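You operate a simulated robot arm through the tools that you are given. There is no shell and no other tool. Be economical: measure what you need, move in short steps, check, and stop when the job is done.

Carry out the task below with a simulated robot arm. There is one attempt and no reset: what you move stays moved.

Task
Open the upper drawer, take the brush and put it in the inside of the upper drawer and shut the drawer again. Take the brown can and leave it on the belt on the front of the paper table. Any order will do. Set down upright: brown can.

The check looks at the end state, three seconds after you hand in, the way a careful person would. Anything else that was tipped, shoved, dropped, spilled or broken makes it a failure.

Robot
A 7-joint arm with a two-finger gripper on a trunk, on a base that drives. Base frame: it is fixed to the floor where the robot stands at the start and does not move with it; the origin is under the middle of the robot, x ahead of it, y to its left, z up. Readings come in cm, degrees, newtons and seconds.
With the tool pointing down near the work surface it reaches from about 36 to 78 cm from the robot's upright axis, wherever it stands. Its first joint turns from -143.0 to 143.0 degrees. Places, roughly: brown can (4x4x6 cm) [90, -250, 110]; brush [100, -200, 75]; inside of the upper drawer [80, 20, 40]; upper drawer [70, 20, 40]. Payload 2.45 kg.
Tool frame: the origin (TCP) lies between the finger pads and is the grasp point; the fingertips stand 2.6 cm ahead of it; z points along the fingers, y is the line along which they close. The gripper opens to 9.6 cm. The gripper's body begins 6.9 cm behind the TCP.
Orientation is that of the tool frame in the base frame, as a unit quaternion [w, x, y, z]. With the fingers straight down and closing along the base's y, the tool's x points along the base's -x, its y along +y and its z along -z.

Tools
- The arm moves only by the tool play_rows. Its argument "deltas" is one flat list of numbers, 7 for each row, row after row: the turn, a rotation vector about the base's x, y, z in degrees, then the shift along the base's x, y, z in cm, then the finger opening in cm, from 0 to 9.6. In form: [wx, wy, wz, tx, ty, tz, gripper, wx, wy, wz, tx, ty, tz, gripper, ...]. A call has 1 to 8 rows; each row shifts and turns the commanded pose from where the row before left it. Each row takes 0.2 s and may step no farther than 5 cm and 8.6 degrees from the row before; otherwise, or with a gripper value out of range, the whole call is refused. A pose out of reach is approached as far as the arm can. The call stops where the force on the tool passes 40 N (or 10 N more than at its start, if that is more) or the arm is blocked; 0.2 s more then pass. Each finger halts on what it meets, pressing with about 20 N; the grip force reading is that of the motor and also rises with nothing between the fingers. The clock runs only during rows and for 0.2 s after the last one: add rows that do not move to give the fingers time. The reply holds the time, the measured pose of the TCP, the force on the tool along the base axes, the opening and the grip force, in the units named above and with some noise, with the torque about the TCP (base axes, N m) and any sound that the robot's microphone picked up, and new pictures: "pictures" is both (left out), scene, wrist or none.
- Cameras (640 x 400 px; columns grow to the right, rows downward): "scene" is now at [2.33, 18.78, 147.05]; the picture's right is [0.07, -1.00, 0.00], its down [-0.79, -0.05, -0.62] and it looks along [0.62, 0.04, -0.79] (base axes); focal length 275 px, centre (320, 200). "wrist" rides on the gripper at [8.2, 0.3, -9.8] in the tool frame; the picture's right is [-0.04, 1.00, 0.00], its down [-0.73, -0.03, -0.68] and it looks along [-0.68, -0.03, 0.73] (tool axes); focal length 256 px, centre (320, 200). There is no depth. A picture from a camera that has moved, and an enlarged one, comes with that camera's place and axes in the base frame and with its lens.
- slide_trunk(by): slides the trunk up (or, below 0, down) by that many cm; the arm and the scene camera ride with it, the base frame stays. It gives what a move gives, with no picture.
- drive_base(legs): drives the robot by 1 to 6 legs, each [ahead, turn to the left] in cm and degrees, along the robot's own axes; the way and the turn of a leg run together, so that a leg with both is an arc; at most 150 cm and 180 degrees a leg. The arm and the cameras ride along, it lands a little off, and it stops where it bumps. It gives what a move gives, and a new picture of the scene camera.
- turn_head(pan, tilt): turns the head with the scene camera to pan (to the left, within 155 degrees either way) and tilt (down, from -29 to 69), counted from straight ahead of the robot. It gives what a move gives, and a new picture of the scene camera.
- close_up(camera, box): a new picture of the part [left, top, right, bottom] of that camera's present view, enlarged. It takes no simulated time.
- job_done(): hands the job in; it is judged then, once.

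Work in short steps. Places have to be worked out from the pictures, the camera data and where the tool is seen: move nearer, look again, correct. Check each grasp and each placing, and mend what went wrong. You have 165 turns and 260 pictures in all, those below and enlarged ones among them. Open the gripper and draw the arm clear of the work before you hand the job in, unless the task says otherwise; then end with one line.

The tools are called after "Emit:" by a JSON object that holds its "api" and its "payload". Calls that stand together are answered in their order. play_rows: Moves the arm, as the interface text tells. Its arguments: {"type":"object","properties":{"deltas":{"type":"array"},"pictures":{"type":"string","enum":["both","scene","wrist","none"]}},"required":["deltas"]} The other tools are called the same way: slide_trunk (by) slides the trunk up or down; drive_base (legs) drives the base; turn_head (pan, tilt) turns the head that bears the scene camera; close_up (camera, box) takes an enlarged picture of a part of a camera's view; job_done () hands the job in.

At the start:

```text
time_s: 0.0
position: [55.13, -13.92, 107.02]
ee_rot: [0.0, 0.0, 1.0, 0.0]
force: [-0.8, -0.4, 0.1]
wrist_torque: [0.0, -0.06, 0.0]
width: 9.61
grip_force: 0.0
trunk travel left (down, up): [-52.5, 11.5]
robot x, y, heading: [-0.02, 0.3, -0.0]
head pan, tilt: [3.9, 51.9]
```

scene: 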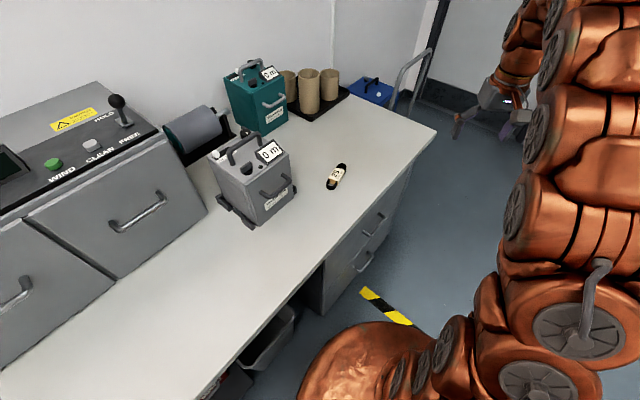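
wrist: 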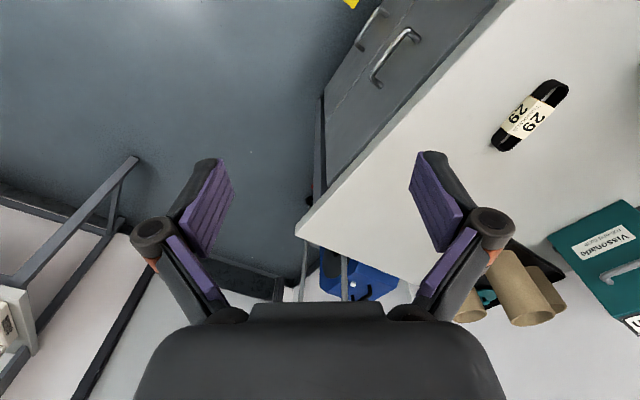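

The table is ahead, with drawers under it. The brush and can are away to the right, so I turn the head to look there.

Emit:
{"api": "turn_head", "payload": {"pan": -60, "tilt": 25}}

Emit:
{"api": "turn_head", "payload": {"pan": -110, "tilt": 25}}

Emit:
{"api": "turn_head", "payload": {"pan": 50, "tilt": 30}}

Emit:
{"api": "turn_head", "payload": {"pan": 0, "tilt": 60}}

```text
time_s: 1.3
position: [55.13, -13.89, 107.0]
ee_rot: [0.0, 0.0, 1.0, 0.001]
force: [-0.3, -0.2, 0.2]
wrist_torque: [-0.03, -0.01, -0.03]
width: 9.61
grip_force: 0.1
trunk travel left (down, up): [-52.5, 11.5]
robot x, y, heading: [-0.24, 0.09, -0.1]
head pan, tilt: [-60.0, 25.0]
camera scene: at [-0.57, 10.3, 151.05], right [-0.87, -0.5, 0.0], down [-0.21, 0.37, -0.91], along [0.45, -0.78, -0.42], focal length 275 px, centre (320, 200)
```

scene: 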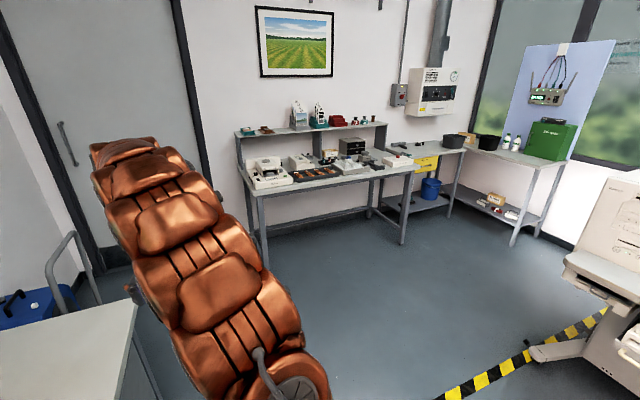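

```text
time_s: 2.5
position: [55.13, -14.05, 106.92]
ee_rot: [0.0, 0.0, 1.0, -0.001]
force: [0.0, 0.1, -0.3]
wrist_torque: [-0.01, -0.01, -0.02]
width: 9.61
grip_force: 0.1
trunk travel left (down, up): [-52.5, 11.5]
robot x, y, heading: [0.03, -0.15, -0.1]
head pan, tilt: [-110.0, 25.0]
camera scene: at [-8.32, 9.61, 151.05], right [-0.94, 0.34, 0.0], down [0.14, 0.4, -0.91], along [-0.31, -0.85, -0.42], focal length 275 px, centre (320, 200)
```

scene: 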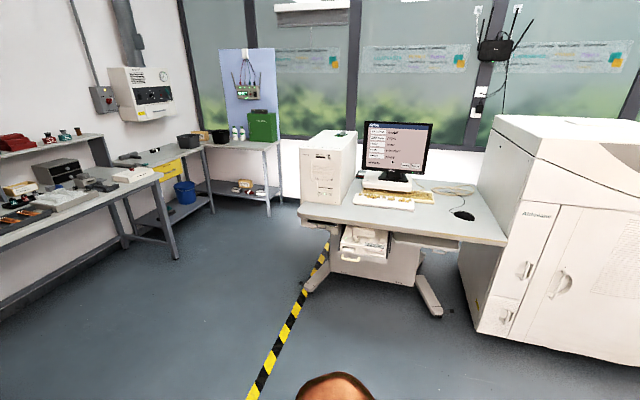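

```text
time_s: 5.0
position: [55.07, -13.94, 107.09]
ee_rot: [0.001, -0.001, 1.0, 0.0]
force: [0.2, 0.4, 0.4]
wrist_torque: [-0.02, 0.01, 0.01]
width: 9.6
grip_force: 0.0
trunk travel left (down, up): [-52.5, 11.5]
robot x, y, heading: [-0.38, 0.14, 0.1]
head pan, tilt: [50.0, 30.0]
camera scene: at [0.64, 25.2, 150.25], right [0.77, -0.64, 0.0], down [-0.32, -0.38, -0.87], along [0.56, 0.66, -0.5], focal length 275 px, centre (320, 200)
```

scene: 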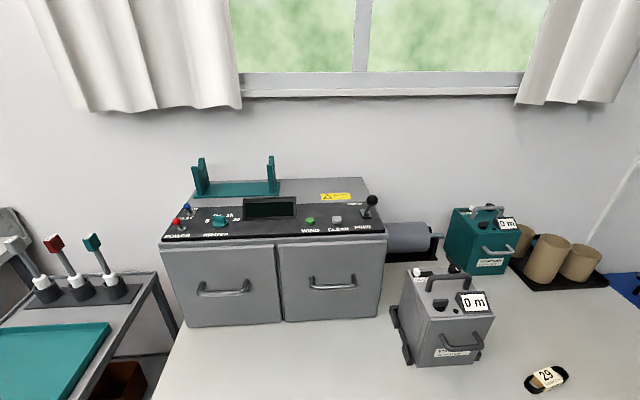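

```text
time_s: 6.2
position: [55.09, -13.87, 106.96]
ee_rot: [0.0, 0.0, 1.0, -0.001]
force: [0.7, 0.0, 0.8]
wrist_torque: [0.0, 0.04, 0.04]
width: 9.6
grip_force: 0.0
trunk travel left (down, up): [-52.5, 11.5]
robot x, y, heading: [0.12, -0.0, 0.1]
head pan, tilt: [0.0, 60.0]
camera scene: at [1.49, 18.28, 146.05], right [0.0, -1.0, 0.0], down [-0.87, 0.0, -0.5], along [0.5, 0.0, -0.87], focal length 275 px, centre (320, 200)
```

scene: 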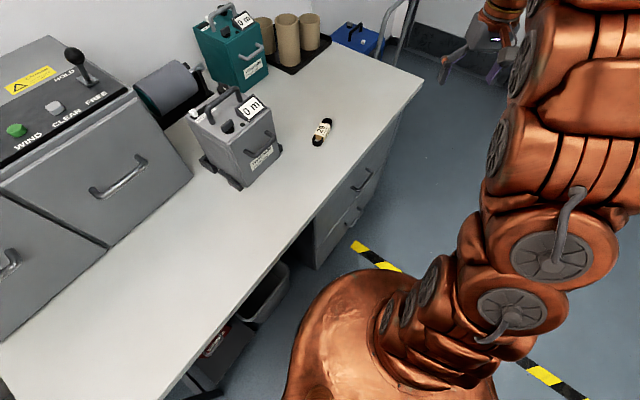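

The bench with a shelf at the right holds the brush and can. I look further round to find the paper table and belt.

Emit:
{"api": "turn_head", "payload": {"pan": 100, "tilt": 30}}

Emit:
{"api": "turn_head", "payload": {"pan": 150, "tilt": 25}}

Emit:
{"api": "turn_head", "payload": {"pan": -150, "tilt": 25}}

Emit:
{"api": "turn_head", "payload": {"pan": -65, "tilt": 20}}

Emit:
{"api": "close_up", "payload": {"camera": "scene", "box": [150, 60, 350, 200]}}

```text
time_s: 7.9
position: [55.08, -14.09, 107.02]
ee_rot: [0.0, 0.001, 1.0, 0.0]
force: [0.3, -0.8, -0.2]
wrist_torque: [-0.01, 0.0, -0.02]
width: 9.61
grip_force: 0.0
trunk travel left (down, up): [-52.5, 11.5]
robot x, y, heading: [0.18, -0.06, -0.1]
head pan, tilt: [100.0, 30.0]
camera scene: at [-6.74, 27.18, 150.25], right [0.98, 0.17, 0.0], down [0.09, -0.49, -0.87], along [-0.15, 0.85, -0.5], focal length 275 px, centre (320, 200)
```

scene: 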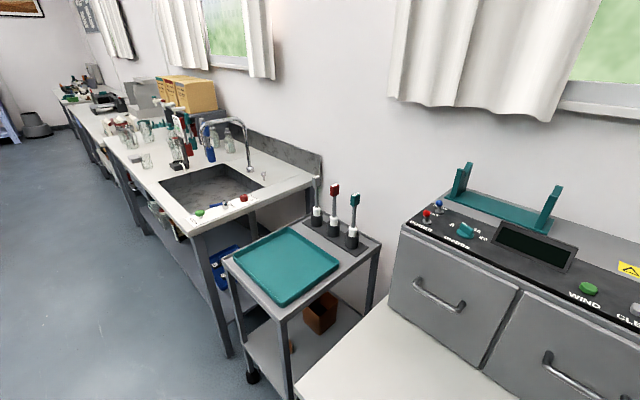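

```text
time_s: 9.1
position: [55.05, -13.99, 107.07]
ee_rot: [-0.001, 0.0, 1.0, 0.0]
force: [0.2, -0.1, 0.5]
wrist_torque: [-0.02, 0.02, -0.01]
width: 9.61
grip_force: 0.0
trunk travel left (down, up): [-52.5, 11.5]
robot x, y, heading: [0.07, -0.15, -0.2]
head pan, tilt: [150.0, 25.0]
camera scene: at [-13.15, 22.88, 151.05], right [0.5, 0.87, 0.0], down [0.37, -0.21, -0.91], along [-0.78, 0.45, -0.42], focal length 275 px, centre (320, 200)
```

scene: 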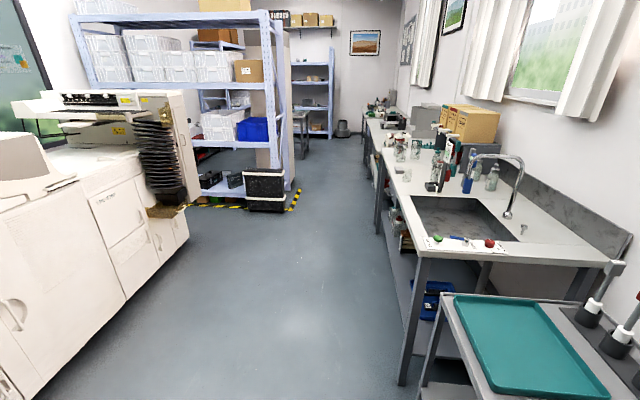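

```text
time_s: 13.2
position: [55.15, -14.05, 106.96]
ee_rot: [0.001, 0.0, 1.0, 0.0]
force: [-0.4, -0.2, 0.3]
wrist_torque: [-0.04, 0.03, 0.0]
width: 9.57
grip_force: 0.1
trunk travel left (down, up): [-52.5, 11.5]
robot x, y, heading: [0.09, -0.11, -0.1]
head pan, tilt: [-150.0, 25.0]
camera scene: at [-13.16, 13.66, 151.05], right [-0.5, 0.87, 0.0], down [0.37, 0.21, -0.91], along [-0.78, -0.45, -0.42], focal length 275 px, centre (320, 200)
```

scene: 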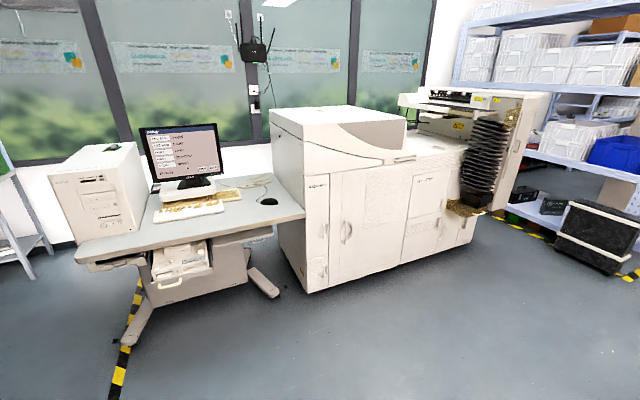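

```text
time_s: 14.8
position: [55.0, -13.98, 106.99]
ee_rot: [0.0, 0.0, 1.0, 0.0]
force: [0.6, -0.5, -0.3]
wrist_torque: [0.0, 0.02, 0.02]
width: 9.59
grip_force: 0.2
trunk travel left (down, up): [-52.5, 11.5]
robot x, y, heading: [-0.12, -0.12, -0.0]
head pan, tilt: [-65.0, 20.0]
camera scene: at [-1.25, 9.83, 151.86], right [-0.91, -0.42, 0.0], down [-0.14, 0.31, -0.94], along [0.4, -0.85, -0.34], focal length 275 px, centre (320, 200)
```

scene: 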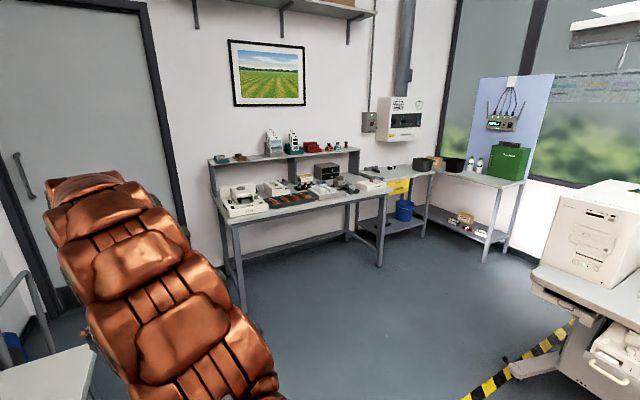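

```text
2.86 times, centred on (250, 130) of scene
camera zoom: at [-1.25, 9.83, 151.86], right [-0.91, -0.42, 0.0], down [-0.14, 0.31, -0.94], along [0.4, -0.85, -0.34], focal length 787 px, centre (520, 400)
```

zoom: 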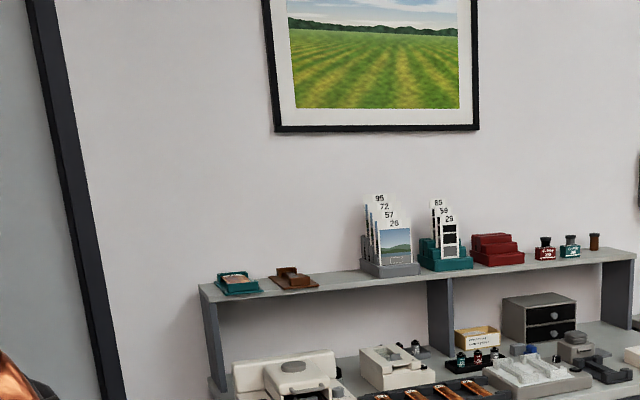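

The brown can is on the right end of the shelf. I need to find the brush, and the belt and paper table, so I take close-ups.

Emit:
{"api": "close_up", "payload": {"camera": "scene", "box": [200, 140, 400, 265]}}

Emit:
{"api": "turn_head", "payload": {"pan": -150, "tilt": 20}}

Emit:
{"api": "close_up", "payload": {"camera": "scene", "box": [260, 100, 580, 300]}}

Emit:
{"api": "turn_head", "payload": {"pan": 10, "tilt": 69}}

Emit:
{"api": "close_up", "payload": {"camera": "wrist", "box": [420, 40, 640, 180]}}

```text
3.20 times, centred on (300, 202) of scene
camera zoom: at [-1.25, 9.83, 151.86], right [-0.91, -0.42, 0.0], down [-0.14, 0.31, -0.94], along [0.4, -0.85, -0.34], focal length 881 px, centre (384, 192)
```

zoom: 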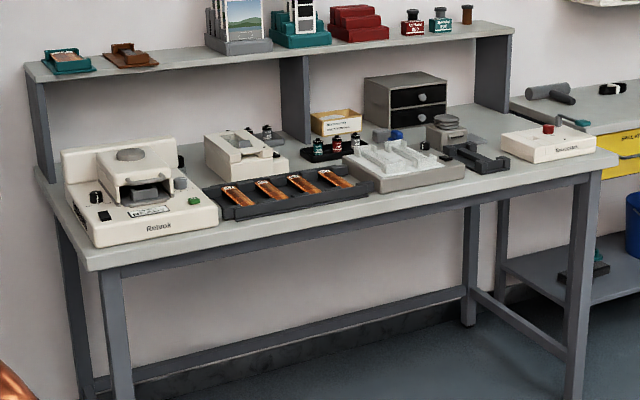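

```text
time_s: 16.4
position: [55.11, -13.95, 106.91]
ee_rot: [0.0, 0.001, 1.0, 0.0]
force: [0.5, -0.1, 0.1]
wrist_torque: [-0.02, 0.0, 0.03]
width: 9.61
grip_force: 0.2
trunk travel left (down, up): [-52.5, 11.5]
robot x, y, heading: [0.0, -0.44, -0.1]
head pan, tilt: [-150.0, 20.0]
camera scene: at [-13.24, 13.61, 151.86], right [-0.5, 0.87, 0.0], down [0.3, 0.17, -0.94], along [-0.81, -0.47, -0.34], focal length 275 px, centre (320, 200)
```

scene: 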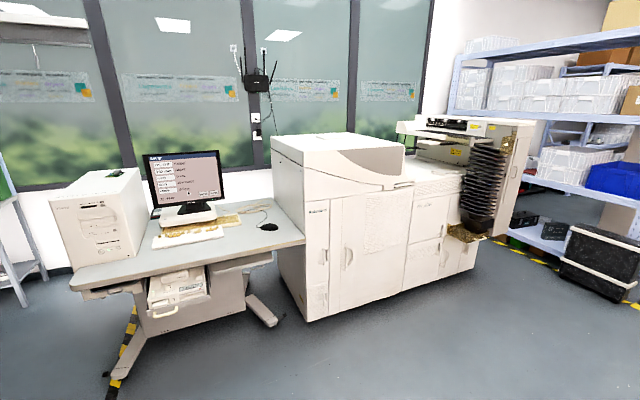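

```text
2.00 times, centred on (420, 200) of scene
camera zoom: at [-13.24, 13.61, 151.86], right [-0.5, 0.87, 0.0], down [0.3, 0.17, -0.94], along [-0.81, -0.47, -0.34], focal length 551 px, centre (120, 200)
```

zoom: 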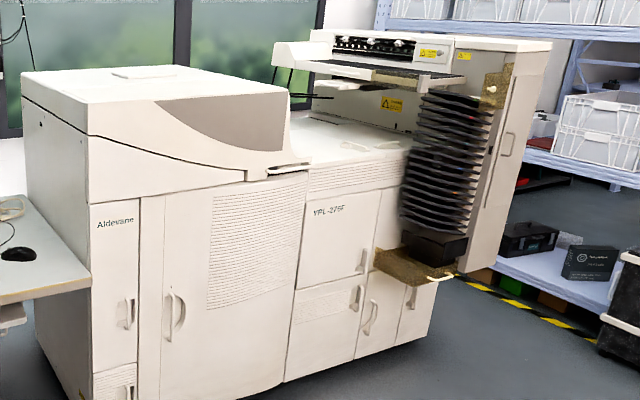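

```text
time_s: 18.8
position: [55.09, -13.96, 106.97]
ee_rot: [0.0, 0.0, 1.0, -0.001]
force: [0.6, -0.3, 0.1]
wrist_torque: [0.01, 0.0, 0.0]
width: 9.6
grip_force: 0.1
trunk travel left (down, up): [-52.5, 11.5]
robot x, y, heading: [0.4, 0.07, 0.0]
head pan, tilt: [10.0, 68.8]
camera scene: at [0.33, 19.24, 145.11], right [0.17, -0.98, 0.0], down [-0.92, -0.16, -0.36], along [0.36, 0.06, -0.93], focal length 275 px, centre (320, 200)
```

scene: 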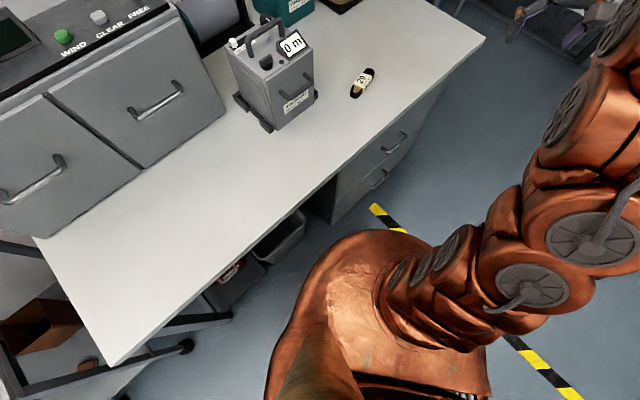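

```text
2.86 times, centred on (530, 110) of wrist
camera zoom: at [46.93, -13.55, 116.81], right [0.04, 1.0, 0.0], down [0.73, -0.03, 0.68], along [0.68, -0.03, -0.73], focal length 731 px, centre (-280, 457)
```

zoom: 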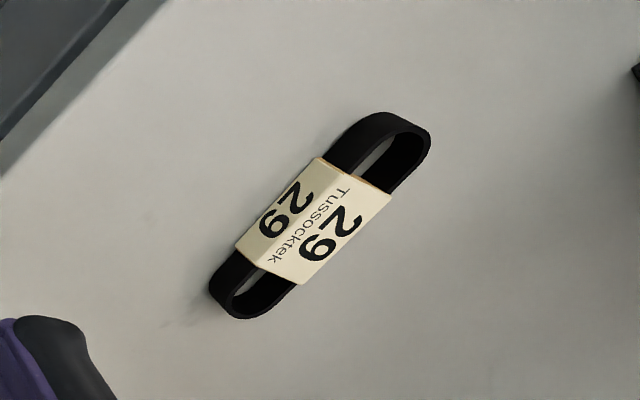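

The "belt" is the packed drive belt labelled 29 near the front edge of the near (paper) table, and the drawers are in that table. Triangulating puts the upper handle near (61.6, 1.2, 57.5), with the table front facing about (-0.58, -0.81). I drive to stand square in front of the drawers.

Emit:
{"api": "drive_base", "payload": {"legs": [[0, -73], [63, 0], [0, 127]]}}

Emit:
{"api": "turn_head", "payload": {"pan": 0, "tilt": 40}}

```text
time_s: 30.8
position: [62.29, -23.02, 107.1]
ee_rot: [0.0, -0.466, 0.885, -0.001]
force: [-0.4, 0.2, 0.3]
wrist_torque: [0.0, -0.01, 0.03]
width: 9.58
grip_force: 0.1
trunk travel left (down, up): [-52.5, 11.5]
robot x, y, heading: [19.82, -60.44, 55.7]
head pan, tilt: [10.0, 68.8]
camera scene: at [4.02, -49.24, 145.11], right [0.91, -0.41, 0.0], down [-0.38, -0.85, -0.36], along [0.15, 0.33, -0.93], focal length 275 px, centre (320, 200)
```

scene: 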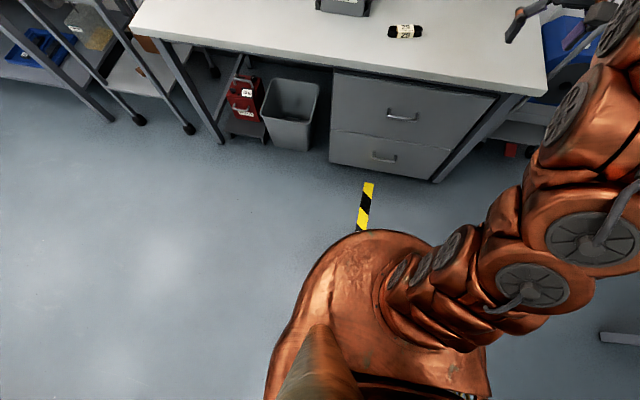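

```text
time_s: 31.7
position: [62.36, -23.0, 106.83]
ee_rot: [0.0, -0.466, 0.885, 0.0]
force: [-0.4, -0.2, 0.1]
wrist_torque: [0.0, 0.0, 0.01]
width: 9.59
grip_force: 0.0
trunk travel left (down, up): [-52.5, 11.5]
robot x, y, heading: [19.46, -60.46, 55.5]
head pan, tilt: [0.0, 40.0]
camera scene: at [6.51, -47.32, 148.71], right [0.83, -0.56, 0.0], down [-0.36, -0.53, -0.77], along [0.43, 0.63, -0.64], focal length 275 px, centre (320, 200)
```

scene: 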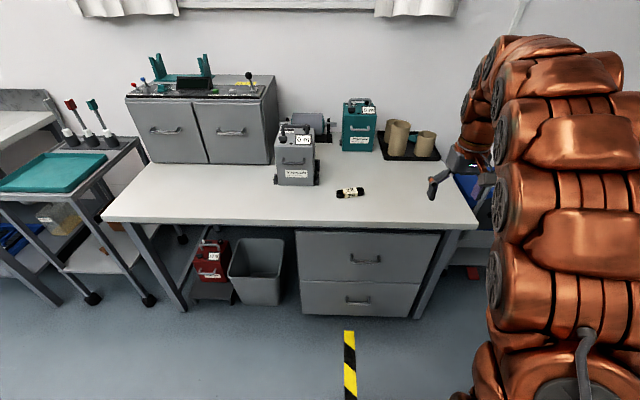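

The robot now faces the drawers squarely (off by about 1°). The upper handle is about 75 cm ahead at z≈57.5. I pitch the hand to point forward, in free air.

Emit:
{"api": "play_rows", "payload": {"deltas": [6.92, -4.94, -1, 0, 0, 0, 9, 6.92, -4.94, 0, 0, 0, 0, 9, 6.92, -4.94, 0, 0, 0, 0, 9, 6.92, -4.94, 0, 0, 0, 0, 9, 6.92, -4.94, 0, 0, 0, 0, 9, 6.92, -4.94, 0, 0, 0, 0, 9, 6.92, -4.94, 0, 0, 0, 0, 9, 6.92, -4.94, 0, 0, 0, 0, 9], "pictures": "none"}}

Emit:
{"api": "play_rows", "payload": {"deltas": [6.0, -4.28, 0, 0, 0, 0, 9, 6.0, -4.28, 0, 0, 0, 0, 9, 5.9, -4.1, 0, 0, 0, 0, 9], "pictures": "none"}}

```text
time_s: 33.5
position: [62.4, -23.06, 107.06]
ee_rot: [0.461, -0.392, 0.76, 0.236]
force: [0.1, -0.2, 0.5]
wrist_torque: [0.01, 0.01, 0.02]
width: 9.01
grip_force: 0.0
out of reach, approached as far as the arm can: row 8
trunk travel left (down, up): [-52.5, 11.5]
robot x, y, heading: [19.81, -60.68, 55.5]
head pan, tilt: [0.0, 40.0]
```

```text
time_s: 34.3
position: [65.15, -24.06, 110.19]
ee_rot: [0.517, -0.376, 0.722, 0.265]
force: [0.0, -0.2, 0.2]
wrist_torque: [0.02, -0.01, 0.0]
width: 9.03
grip_force: 0.1
out of reach, approached as far as the arm can: row 1, 2, 3
trunk travel left (down, up): [-52.5, 11.5]
robot x, y, heading: [19.31, -60.73, 55.5]
head pan, tilt: [0.0, 40.0]
```

The arm is too folded for a full pitch here, so I move the tool forward and left to the handle's line.

Emit:
{"api": "play_rows", "payload": {"deltas": [0, 0, 0, -2, 4.1, 0, 9, 0, 0, 0, -2, 4.1, 0, 9, 0, 0, 0, -2, 4.1, 0, 9, 0, 0, 0, -2, 4.1, 0, 9, 0, 0, 0, 0, 0, 0, 9], "pictures": "none"}}

```text
time_s: 35.5
position: [57.04, -7.64, 110.11]
ee_rot: [0.518, -0.376, 0.721, 0.266]
force: [0.9, -0.2, 0.0]
wrist_torque: [0.0, 0.02, -0.03]
width: 8.98
grip_force: 0.0
trunk travel left (down, up): [-52.5, 11.5]
robot x, y, heading: [19.64, -60.9, 55.5]
head pan, tilt: [0.0, 40.0]
```

Tool now points forward, 19° below horizontal. I roll it 90° about its own axis so the fingers close vertically.

Emit:
{"api": "play_rows", "payload": {"deltas": [4.65, 6.57, -2.74, 0, 0, 0, 9, 4.65, 6.57, -2.74, 0, 0, 0, 9, 4.65, 6.57, -2.74, 0, 0, 0, 9, 4.65, 6.57, -2.74, 0, 0, 0, 9, 4.65, 6.57, -2.74, 0, 0, 0, 9, 4.65, 6.57, -2.74, 0, 0, 0, 9, 4.65, 6.57, -2.74, 0, 0, 0, 9, 4.65, 6.57, -2.74, 0, 0, 0, 9], "pictures": "none"}}

Emit:
{"api": "play_rows", "payload": {"deltas": [4.65, 6.57, -2.74, 0, 0, 0, 9, 4.65, 6.57, -2.74, 0, 0, 0, 9, 2.7, 3.9, -1.6, 0, 0, 0, 9], "pictures": "both"}}

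```text
time_s: 37.3
position: [57.08, -7.64, 110.22]
ee_rot: [0.28, 0.093, 0.808, 0.51]
force: [-0.1, -0.6, -0.7]
wrist_torque: [0.02, 0.01, -0.01]
width: 8.99
grip_force: 0.1
trunk travel left (down, up): [-52.5, 11.5]
robot x, y, heading: [19.63, -60.54, 55.6]
head pan, tilt: [0.0, 40.0]
```

```text
time_s: 38.1
position: [57.02, -7.61, 110.18]
ee_rot: [0.177, 0.246, 0.776, 0.554]
force: [-0.8, -0.4, -0.6]
wrist_torque: [0.05, 0.01, -0.01]
width: 9.0
grip_force: 0.0
trunk travel left (down, up): [-52.5, 11.5]
robot x, y, heading: [19.76, -60.43, 55.7]
head pan, tilt: [0.0, 40.0]
camera scene: at [6.5, -47.31, 148.72], right [0.83, -0.56, 0.0], down [-0.36, -0.53, -0.77], along [0.43, 0.63, -0.64], focal length 275 px, centre (320, 200)
camera wrist: at [45.06, -10.34, 113.64], right [0.22, 0.24, 0.95], down [0.22, -0.96, 0.19], along [0.95, 0.17, -0.26], focal length 256 px, centre (320, 200)
```

scene: 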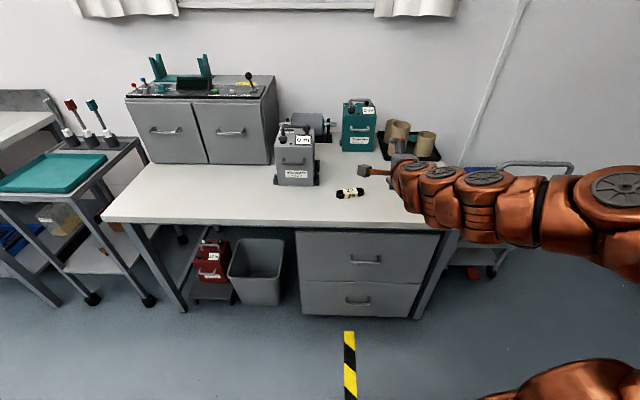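
wrist: 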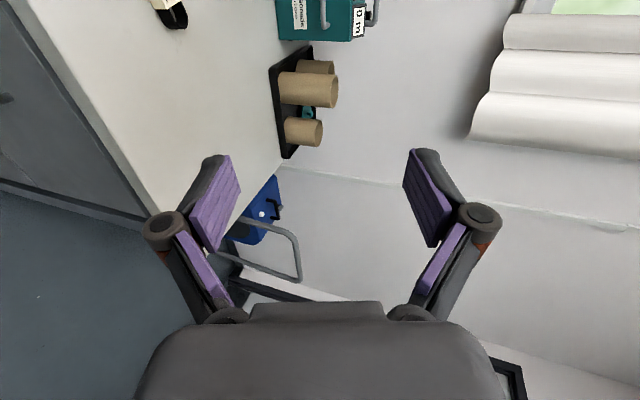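

The hand is about 10 cm short of the handle and in line with it laterally. I lower the trunk to bring it to handle height.

Emit:
{"api": "slide_trunk", "payload": {"by": -50}}

Emit:
{"api": "play_rows", "payload": {"deltas": [0, 0, 0, 0, 0, 0, 9]}}

```text
refused: -50 is not a number from -40 to 40
```

```text
time_s: 38.5
position: [57.06, -7.53, 110.13]
ee_rot: [0.177, 0.245, 0.776, 0.554]
force: [0.5, -0.3, 0.0]
wrist_torque: [0.01, -0.01, 0.02]
width: 9.0
grip_force: 0.0
trunk travel left (down, up): [-52.5, 11.5]
robot x, y, heading: [19.71, -60.87, 55.6]
head pan, tilt: [0.0, 40.0]
camera scene: at [6.51, -47.32, 148.72], right [0.83, -0.56, 0.0], down [-0.36, -0.53, -0.77], along [0.43, 0.63, -0.64], focal length 275 px, centre (320, 200)
camera wrist: at [45.05, -10.34, 113.62], right [0.22, 0.24, 0.95], down [0.22, -0.95, 0.2], along [0.95, 0.17, -0.26], focal length 256 px, centre (320, 200)
```

scene: 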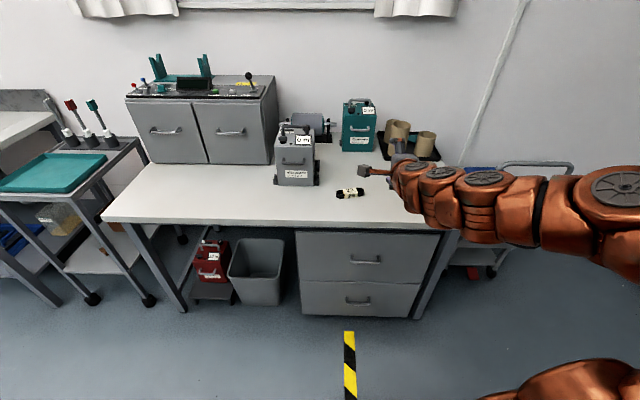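
wrist: 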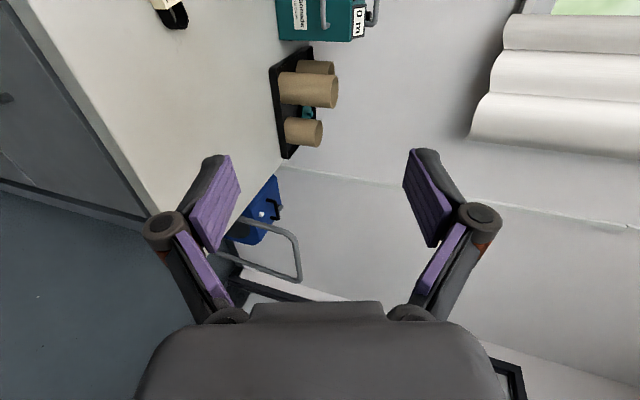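

Only up to 40 per slide; I lower in two steps, checking clearance.

Emit:
{"api": "slide_trunk", "payload": {"by": -25}}

Emit:
{"api": "play_rows", "payload": {"deltas": [0, 0, 0, 0, 0, 0, 9]}}

```text
time_s: 41.1
position: [57.01, -7.61, 85.04]
ee_rot: [0.177, 0.244, 0.777, 0.553]
force: [-0.8, 0.3, 0.6]
wrist_torque: [0.02, 0.01, 0.01]
width: 9.01
grip_force: 0.1
trunk travel left (down, up): [-27.5, 36.5]
robot x, y, heading: [19.67, -60.8, 55.6]
head pan, tilt: [0.0, 40.0]
```

```text
time_s: 41.5
position: [57.0, -7.56, 85.23]
ee_rot: [0.178, 0.244, 0.776, 0.554]
force: [0.3, 1.1, 0.0]
wrist_torque: [0.02, -0.02, -0.02]
width: 9.02
grip_force: 0.1
trunk travel left (down, up): [-27.5, 36.5]
robot x, y, heading: [19.82, -60.92, 55.6]
head pan, tilt: [0.0, 40.0]
camera scene: at [6.51, -47.32, 123.72], right [0.83, -0.56, 0.0], down [-0.36, -0.53, -0.77], along [0.43, 0.63, -0.64], focal length 275 px, centre (320, 200)
camera wrist: at [45.05, -10.34, 88.62], right [0.22, 0.24, 0.95], down [0.22, -0.95, 0.2], along [0.95, 0.17, -0.26], focal length 256 px, centre (320, 200)
```

scene: 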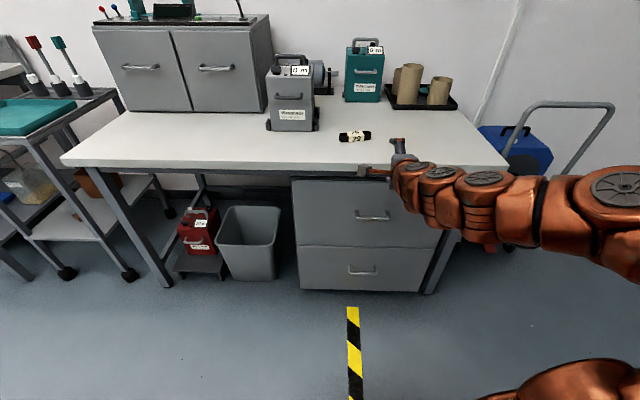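
wrist: 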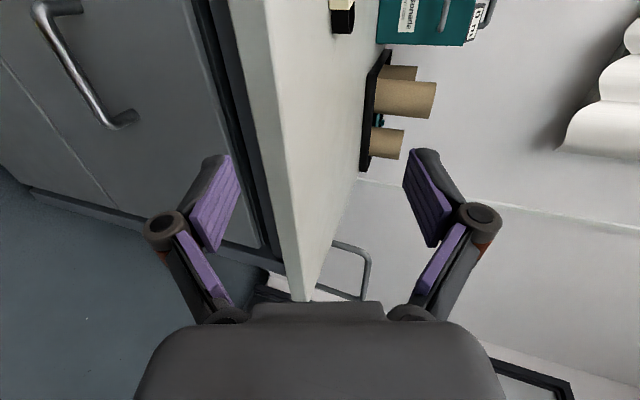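

Triangulating again, the handle is at about (61, 0, 58). I lower the trunk a further 25 cm and look.

Emit:
{"api": "slide_trunk", "payload": {"by": -25}}

Emit:
{"api": "play_rows", "payload": {"deltas": [0, 0, 0, 0, 0, 0, 9]}}

```text
time_s: 44.1
position: [57.04, -7.6, 60.19]
ee_rot: [0.178, 0.243, 0.776, 0.554]
force: [0.4, -0.1, -0.9]
wrist_torque: [0.01, 0.04, 0.01]
width: 8.98
grip_force: 0.0
trunk travel left (down, up): [-2.5, 61.5]
robot x, y, heading: [19.84, -60.51, 55.8]
head pan, tilt: [0.0, 40.0]
```

```text
time_s: 44.5
position: [56.93, -7.61, 60.13]
ee_rot: [0.177, 0.244, 0.777, 0.553]
force: [0.2, -0.1, 0.1]
wrist_torque: [0.03, -0.01, 0.02]
width: 9.0
grip_force: 0.0
trunk travel left (down, up): [-2.5, 61.5]
robot x, y, heading: [19.82, -60.76, 55.5]
head pan, tilt: [0.0, 40.0]
camera scene: at [6.51, -47.32, 98.72], right [0.83, -0.56, 0.0], down [-0.36, -0.53, -0.77], along [0.43, 0.63, -0.64], focal length 275 px, centre (320, 200)
camera wrist: at [45.05, -10.34, 63.62], right [0.22, 0.24, 0.95], down [0.22, -0.95, 0.2], along [0.95, 0.17, -0.26], focal length 256 px, centre (320, 200)
```

scene: 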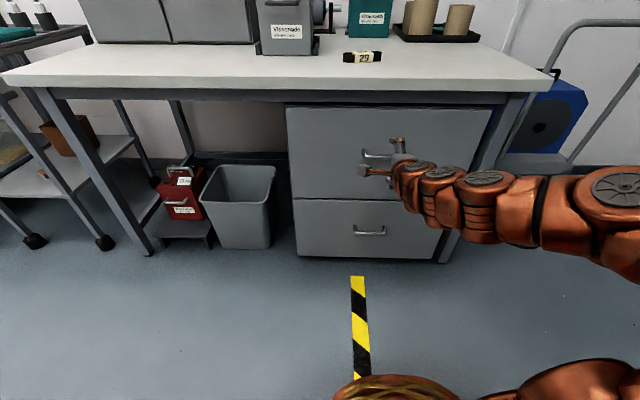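
wrist: 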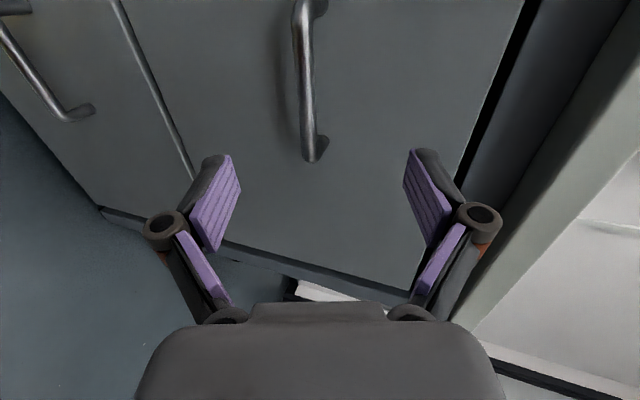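

The handle is clearly visible just below and slightly left of the tool line, at roughly (60.6, 0.9, 56). I creep forward and recentre.

Emit:
{"api": "play_rows", "payload": {"deltas": [0, 0, 0, 0.3, 2.2, -1.5, 9, 0, 0, 0, 0.4, 2.3, -1.5, 9], "pictures": "wrist"}}

```text
time_s: 45.1
position: [57.62, -2.97, 57.16]
ee_rot: [0.178, 0.244, 0.776, 0.554]
force: [0.2, -0.7, 0.2]
wrist_torque: [0.02, -0.03, 0.0]
width: 9.02
grip_force: 0.0
trunk travel left (down, up): [-2.5, 61.5]
robot x, y, heading: [19.96, -60.58, 55.5]
head pan, tilt: [0.0, 40.0]
camera wrist: at [45.74, -5.84, 60.54], right [0.22, 0.24, 0.95], down [0.22, -0.95, 0.2], along [0.95, 0.17, -0.26], focal length 256 px, centre (320, 200)
```

wrist: 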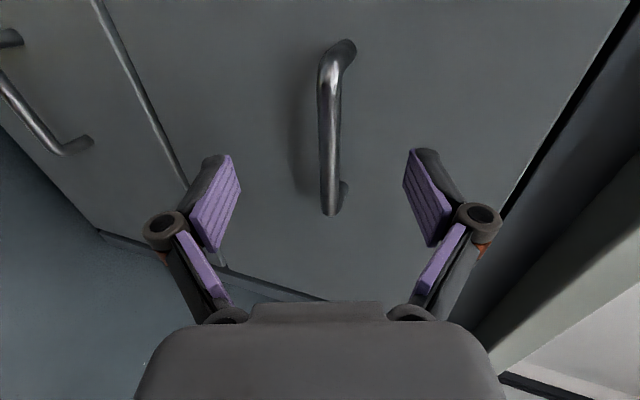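

The handle bar is about 6 cm beyond the grasp point and well centred. I go in 4.5 cm and recheck.

Emit:
{"api": "play_rows", "payload": {"deltas": [0, 0, 0, 1.25, 1.75, -0.4, 9, 0, 0, 0, 1.25, 1.75, -0.4, 9], "pictures": "wrist"}}

```text
time_s: 45.7
position: [60.36, 0.47, 56.39]
ee_rot: [0.178, 0.245, 0.776, 0.553]
force: [-0.1, -0.5, 0.3]
wrist_torque: [-0.01, -0.01, 0.0]
width: 9.0
grip_force: 0.1
trunk travel left (down, up): [-2.5, 61.5]
robot x, y, heading: [19.31, -60.59, 55.5]
head pan, tilt: [0.0, 40.0]
camera wrist: at [48.32, -2.28, 59.82], right [0.22, 0.24, 0.95], down [0.22, -0.95, 0.2], along [0.95, 0.17, -0.26], focal length 256 px, centre (320, 200)
```

wrist: 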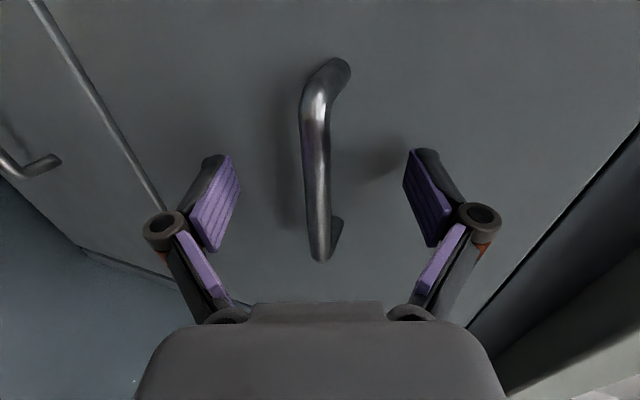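

The bar lies about 1.8 cm ahead of the grasp point; I advance 1.2 cm and close.

Emit:
{"api": "play_rows", "payload": {"deltas": [0, 0, 0, 0.65, 0.93, -0.35, 9, 0, 0, 0, 0, 0, 0, 5, 0, 0, 0, 0, 0, 0, 2, 0, 0, 0, 0, 0, 0, 0, 0, 0, 0, 0, 0, 0, 0, 0, 0, 0, 0, 0, 0, 0], "pictures": "wrist"}}

```text
time_s: 47.1
position: [60.88, 1.29, 55.8]
ee_rot: [0.176, 0.244, 0.777, 0.553]
force: [-1.4, -6.0, -11.6]
wrist_torque: [0.05, 0.19, 0.05]
width: 1.28
grip_force: 9.7
trunk travel left (down, up): [-2.5, 61.5]
robot x, y, heading: [19.76, -59.97, 55.7]
head pan, tilt: [0.0, 40.0]
camera wrist: at [48.89, -1.39, 59.35], right [0.22, 0.25, 0.94], down [0.22, -0.95, 0.2], along [0.95, 0.17, -0.26], focal length 256 px, centre (320, 200)
```

wrist: 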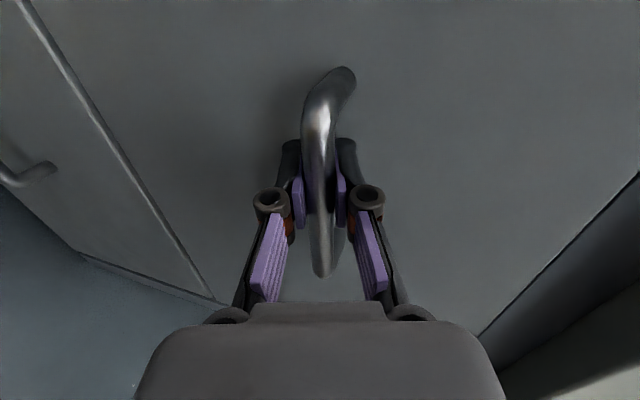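

Handle gripped. I pull along the drawer's outward normal.

Emit:
{"api": "play_rows", "payload": {"deltas": [0, 0, 0, -0.6, -0.8, -0.1, 0, 0, 0, 0, -1.2, -1.6, 0, 0, 0, 0, 0, -1.2, -1.6, 0, 0, 0, 0, 0, -1.2, -1.6, 0, 0], "pictures": "both"}}

```text
time_s: 48.1
position: [56.73, -4.24, 55.82]
ee_rot: [0.179, 0.245, 0.776, 0.552]
force: [9.3, -4.9, -9.0]
wrist_torque: [0.34, 0.43, -0.13]
width: 1.24
grip_force: 39.0
trunk travel left (down, up): [-2.5, 61.5]
robot x, y, heading: [19.75, -60.61, 55.6]
head pan, tilt: [0.0, 40.0]
camera scene: at [6.56, -47.31, 98.73], right [0.83, -0.56, 0.0], down [-0.36, -0.53, -0.77], along [0.43, 0.63, -0.64], focal length 275 px, centre (320, 200)
camera wrist: at [44.75, -7.01, 59.32], right [0.22, 0.24, 0.95], down [0.22, -0.96, 0.2], along [0.95, 0.17, -0.26], focal length 256 px, centre (320, 200)
```

scene: 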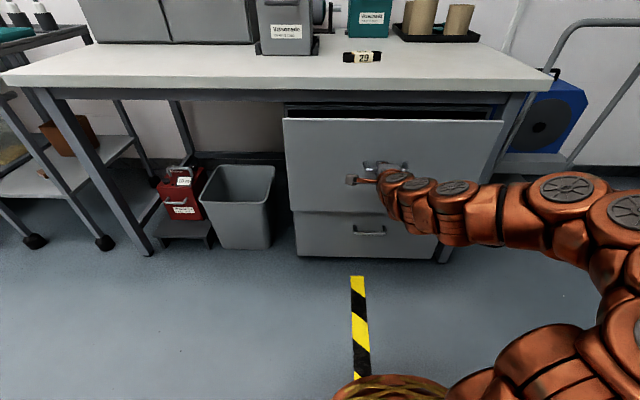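
wrist: 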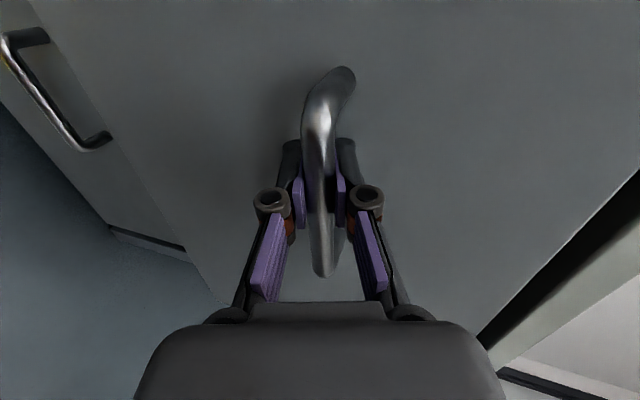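

The drawer slides open (about 7 cm). I keep pulling, trimming direction against the small sideways force.

Emit:
{"api": "play_rows", "payload": {"deltas": [0, 0, 0, -1.4, -2.1, 0, 0, 0, 0, 0, -1.4, -2.05, 0, 0, 0, 0, 0, -1.4, -2.0, 0, 0, 0, 0, 0, -1.4, -2.0, 0, 0], "pictures": "scene"}}

```text
time_s: 48.7
position: [54.35, -7.59, 55.87]
ee_rot: [0.171, 0.249, 0.775, 0.555]
force: [1.1, -3.0, -13.3]
wrist_torque: [-0.19, -0.29, 0.08]
width: 1.22
grip_force: 38.3
out of reach, approached as far as the arm can: row 2, 3
trunk travel left (down, up): [-2.5, 61.5]
robot x, y, heading: [19.51, -60.28, 55.5]
head pan, tilt: [0.0, 40.0]
stopped in row 3: the force on the tool passed its limit at 46 N (the readings are from after the stop); the commanded pose is now the measured one
camera scene: at [6.54, -47.29, 98.72], right [0.83, -0.57, 0.0], down [-0.36, -0.53, -0.77], along [0.43, 0.63, -0.64], focal length 275 px, centre (320, 200)
```

scene: 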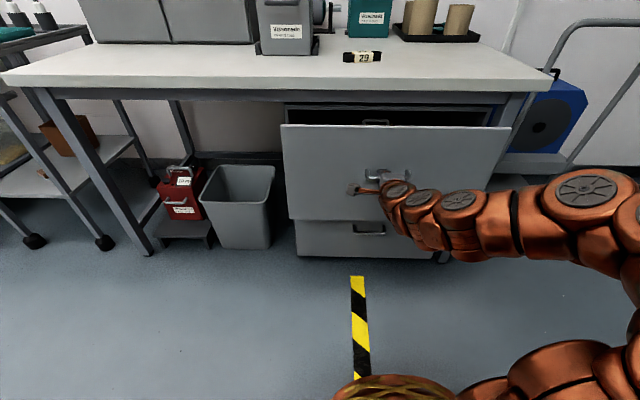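

The arm can't fold further, so I keep hold and back the base straight away to pull the drawer.

Emit:
{"api": "drive_base", "payload": {"legs": [[-10, 0]]}}

```text
time_s: 49.9
position: [48.34, -15.77, 55.86]
ee_rot: [0.171, 0.247, 0.774, 0.557]
force: [-20.7, 15.8, -18.7]
wrist_torque: [-0.02, -0.17, 0.16]
width: 1.23
grip_force: 39.2
trunk travel left (down, up): [-2.5, 61.5]
robot x, y, heading: [14.14, -69.09, 55.7]
head pan, tilt: [0.0, 40.0]
camera scene: at [0.74, -55.61, 98.7], right [0.83, -0.56, 0.0], down [-0.36, -0.53, -0.77], along [0.43, 0.63, -0.64], focal length 275 px, centre (320, 200)
```

scene: 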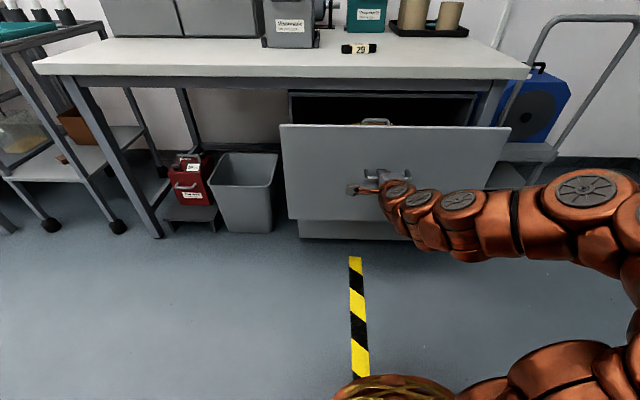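

About 21 cm open, with some sideways strain. I relieve it sideways, then back 6 cm more.

Emit:
{"api": "play_rows", "payload": {"deltas": [0, 0, 0, -0.35, 0.25, 0, 0, 0, 0, 0, 0, 0, 0, 0], "pictures": "none"}}

Emit:
{"api": "drive_base", "payload": {"legs": [[-6, 0]]}}

```text
time_s: 50.5
position: [48.34, -15.74, 55.83]
ee_rot: [0.171, 0.249, 0.774, 0.556]
force: [26.0, -20.3, -18.8]
wrist_torque: [-0.17, -0.39, 0.31]
width: 1.22
grip_force: 39.8
trunk travel left (down, up): [-2.5, 61.5]
robot x, y, heading: [13.96, -68.52, 55.7]
head pan, tilt: [0.0, 40.0]
```

```text
time_s: 51.4
position: [44.64, -20.57, 55.92]
ee_rot: [0.169, 0.247, 0.775, 0.557]
force: [20.1, -11.8, -17.6]
wrist_torque: [-0.08, -0.22, 0.23]
width: 1.23
grip_force: 38.6
trunk travel left (down, up): [-2.5, 61.5]
robot x, y, heading: [10.35, -73.7, 55.7]
head pan, tilt: [0.0, 40.0]
camera scene: at [-2.54, -60.68, 98.72], right [0.83, -0.56, 0.0], down [-0.36, -0.53, -0.77], along [0.43, 0.63, -0.64], focal length 275 px, centre (320, 200)
```

scene: 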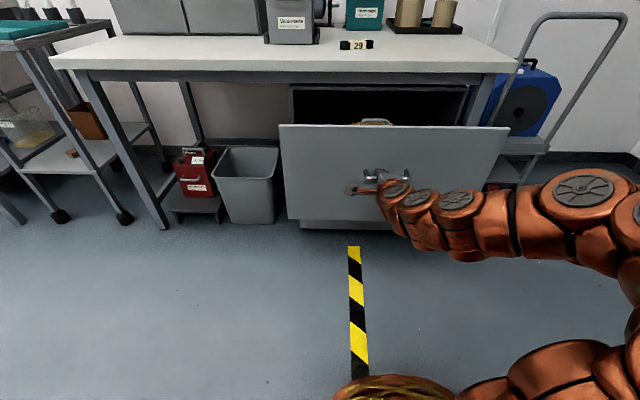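

27 cm open; the true slide direction is (0.597, 0.803). I release the handle and back off the base.

Emit:
{"api": "play_rows", "payload": {"deltas": [0, 0, 0, 0, 0, 0, 5, 0, 0, 0, 0, 0, 0, 8, 0, 0, 0, 0, 0, 0, 8, 0, 0, 0, 0, 0, 0, 8], "pictures": "wrist"}}

Emit:
{"api": "drive_base", "payload": {"legs": [[-25, 0]]}}

```text
time_s: 52.4
position: [44.56, -20.49, 55.98]
ee_rot: [0.169, 0.248, 0.775, 0.557]
force: [-0.3, 0.0, 1.0]
wrist_torque: [0.03, 0.01, -0.02]
width: 8.0
grip_force: 0.0
trunk travel left (down, up): [-2.5, 61.5]
robot x, y, heading: [10.8, -73.79, 55.9]
head pan, tilt: [0.0, 40.0]
camera wrist: at [32.69, -23.4, 59.5], right [0.23, 0.24, 0.95], down [0.23, -0.96, 0.18], along [0.95, 0.18, -0.27], focal length 256 px, centre (320, 200)
```

wrist: 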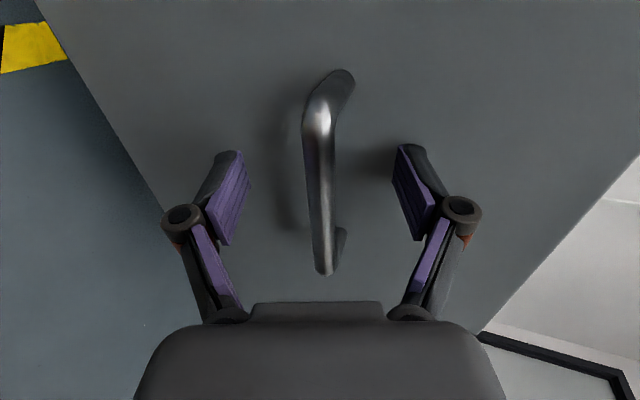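

```text
time_s: 54.3
position: [30.44, -41.33, 55.85]
ee_rot: [0.17, 0.247, 0.775, 0.557]
force: [-0.7, 0.0, 0.2]
wrist_torque: [0.01, 0.04, 0.01]
width: 8.01
grip_force: 0.0
trunk travel left (down, up): [-2.5, 61.5]
robot x, y, heading: [-3.37, -94.75, 55.8]
head pan, tilt: [0.0, 40.0]
camera scene: at [-16.79, -81.46, 98.72], right [0.83, -0.56, 0.0], down [-0.36, -0.53, -0.77], along [0.43, 0.63, -0.64], focal length 275 px, centre (320, 200)
```

scene: 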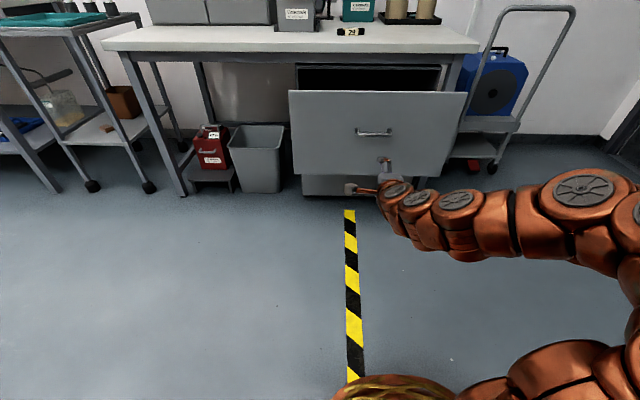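

I raise the trunk, then drive to the bench (its front faces about heading -35°), stopping short for a look.

Emit:
{"api": "slide_trunk", "payload": {"by": 40}}

Emit:
{"api": "slide_trunk", "payload": {"by": 18}}

Emit:
{"api": "drive_base", "payload": {"legs": [[0, -113.6], [62, 0], [0, 22.6]]}}

Emit:
{"api": "turn_head", "payload": {"pan": -10, "tilt": 40}}

```text
time_s: 58.1
position: [30.4, -41.33, 95.98]
ee_rot: [0.17, 0.247, 0.775, 0.557]
force: [0.4, 0.3, 0.1]
wrist_torque: [0.0, -0.01, 0.0]
width: 7.98
grip_force: 0.0
trunk travel left (down, up): [-42.5, 21.5]
robot x, y, heading: [-3.79, -94.86, 55.6]
head pan, tilt: [0.0, 40.0]
```

```text
time_s: 60.1
position: [30.41, -41.21, 113.85]
ee_rot: [0.17, 0.247, 0.775, 0.556]
force: [-0.6, 0.7, -0.8]
wrist_torque: [0.04, 0.02, 0.03]
width: 8.01
grip_force: 0.1
trunk travel left (down, up): [-60.5, 3.5]
robot x, y, heading: [-3.63, -94.84, 55.8]
head pan, tilt: [0.0, 40.0]
```

```text
time_s: 69.5
position: [81.22, -182.22, 113.83]
ee_rot: [0.516, 0.727, 0.365, 0.268]
force: [0.5, 0.1, -0.8]
wrist_torque: [-0.02, 0.0, -0.01]
width: 7.96
grip_force: 0.0
trunk travel left (down, up): [-60.5, 3.5]
robot x, y, heading: [28.91, -146.55, -35.5]
head pan, tilt: [0.0, 40.0]
camera scene: at [41.92, -134.15, 156.72], right [-0.58, -0.81, 0.0], down [-0.52, 0.37, -0.77], along [0.62, -0.45, -0.64], focal length 275 px, centre (320, 200)
```

scene: 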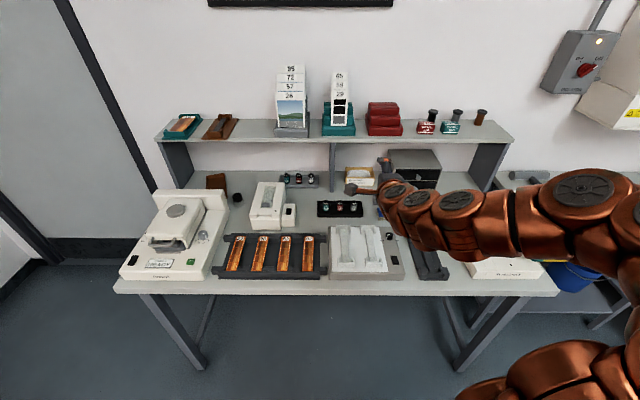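

```text
time_s: 70.2
position: [81.18, -182.3, 113.87]
ee_rot: [0.516, 0.727, 0.365, 0.268]
force: [-0.2, -1.3, 0.3]
wrist_torque: [0.0, 0.02, -0.03]
width: 8.03
grip_force: 0.0
trunk travel left (down, up): [-60.5, 3.5]
robot x, y, heading: [28.57, -146.7, -35.5]
head pan, tilt: [-10.0, 40.0]
camera scene: at [40.96, -135.26, 156.72], right [-0.71, -0.7, 0.0], down [-0.45, 0.46, -0.77], along [0.54, -0.55, -0.64], focal length 275 px, centre (320, 200)
```

scene: 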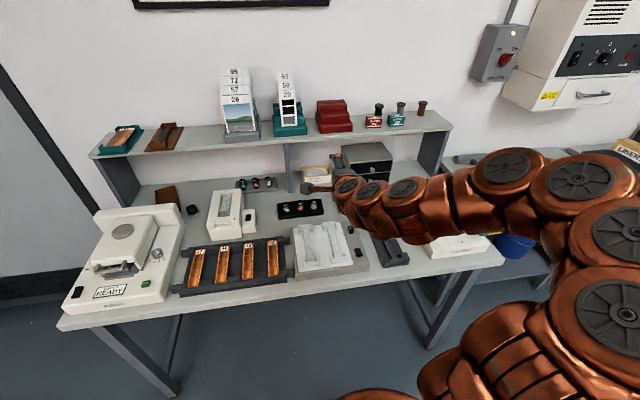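

The arm blocks the view of part of the bench. I pitch the hand to point straight down so the wrist camera views the bench.

Emit:
{"api": "play_rows", "payload": {"deltas": [4.94, 6.92, 0, 0, 0, 0, 9, 4.94, 6.92, 0, 0, 0, 0, 9, 4.94, 6.92, 0, 0, 0, 0, 9, 4.94, 6.92, 0, 0, 0, 0, 9, 4.94, 6.92, 0, 0, 0, 0, 9, 4.94, 6.92, 0, 0, 0, 0, 9, 4.94, 6.92, 0, 0, 0, 0, 9, 4.94, 6.92, 0, 0, 0, 0, 9], "pictures": "both"}}

```text
time_s: 72.0
position: [81.14, -182.27, 113.85]
ee_rot: [0.026, 0.893, 0.45, 0.008]
force: [-0.2, 1.5, 0.5]
wrist_torque: [-0.05, -0.04, 0.03]
width: 9.01
grip_force: 0.0
trunk travel left (down, up): [-60.5, 3.5]
robot x, y, heading: [28.97, -147.1, -35.6]
head pan, tilt: [-10.0, 40.0]
camera scene: at [40.97, -135.24, 156.71], right [-0.72, -0.7, 0.0], down [-0.45, 0.46, -0.77], along [0.54, -0.55, -0.64], focal length 275 px, centre (320, 200)
camera wrist: at [85.88, -175.43, 123.6], right [0.78, -0.63, 0.05], down [-0.48, -0.55, 0.68], along [-0.4, -0.56, -0.73], focal length 256 px, centre (320, 200)
```

scene: 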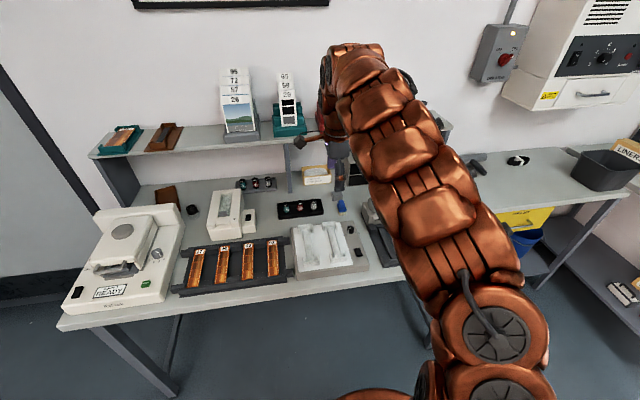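
wrist: 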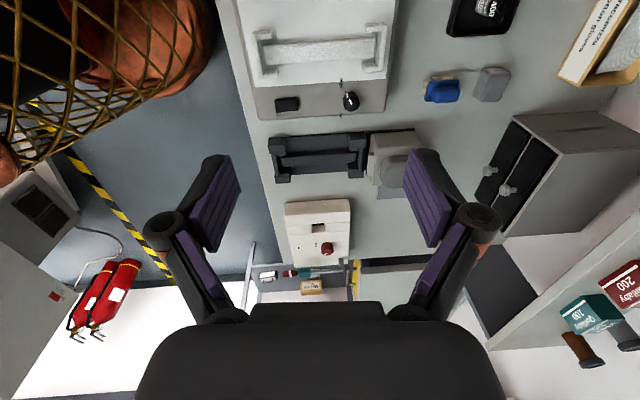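

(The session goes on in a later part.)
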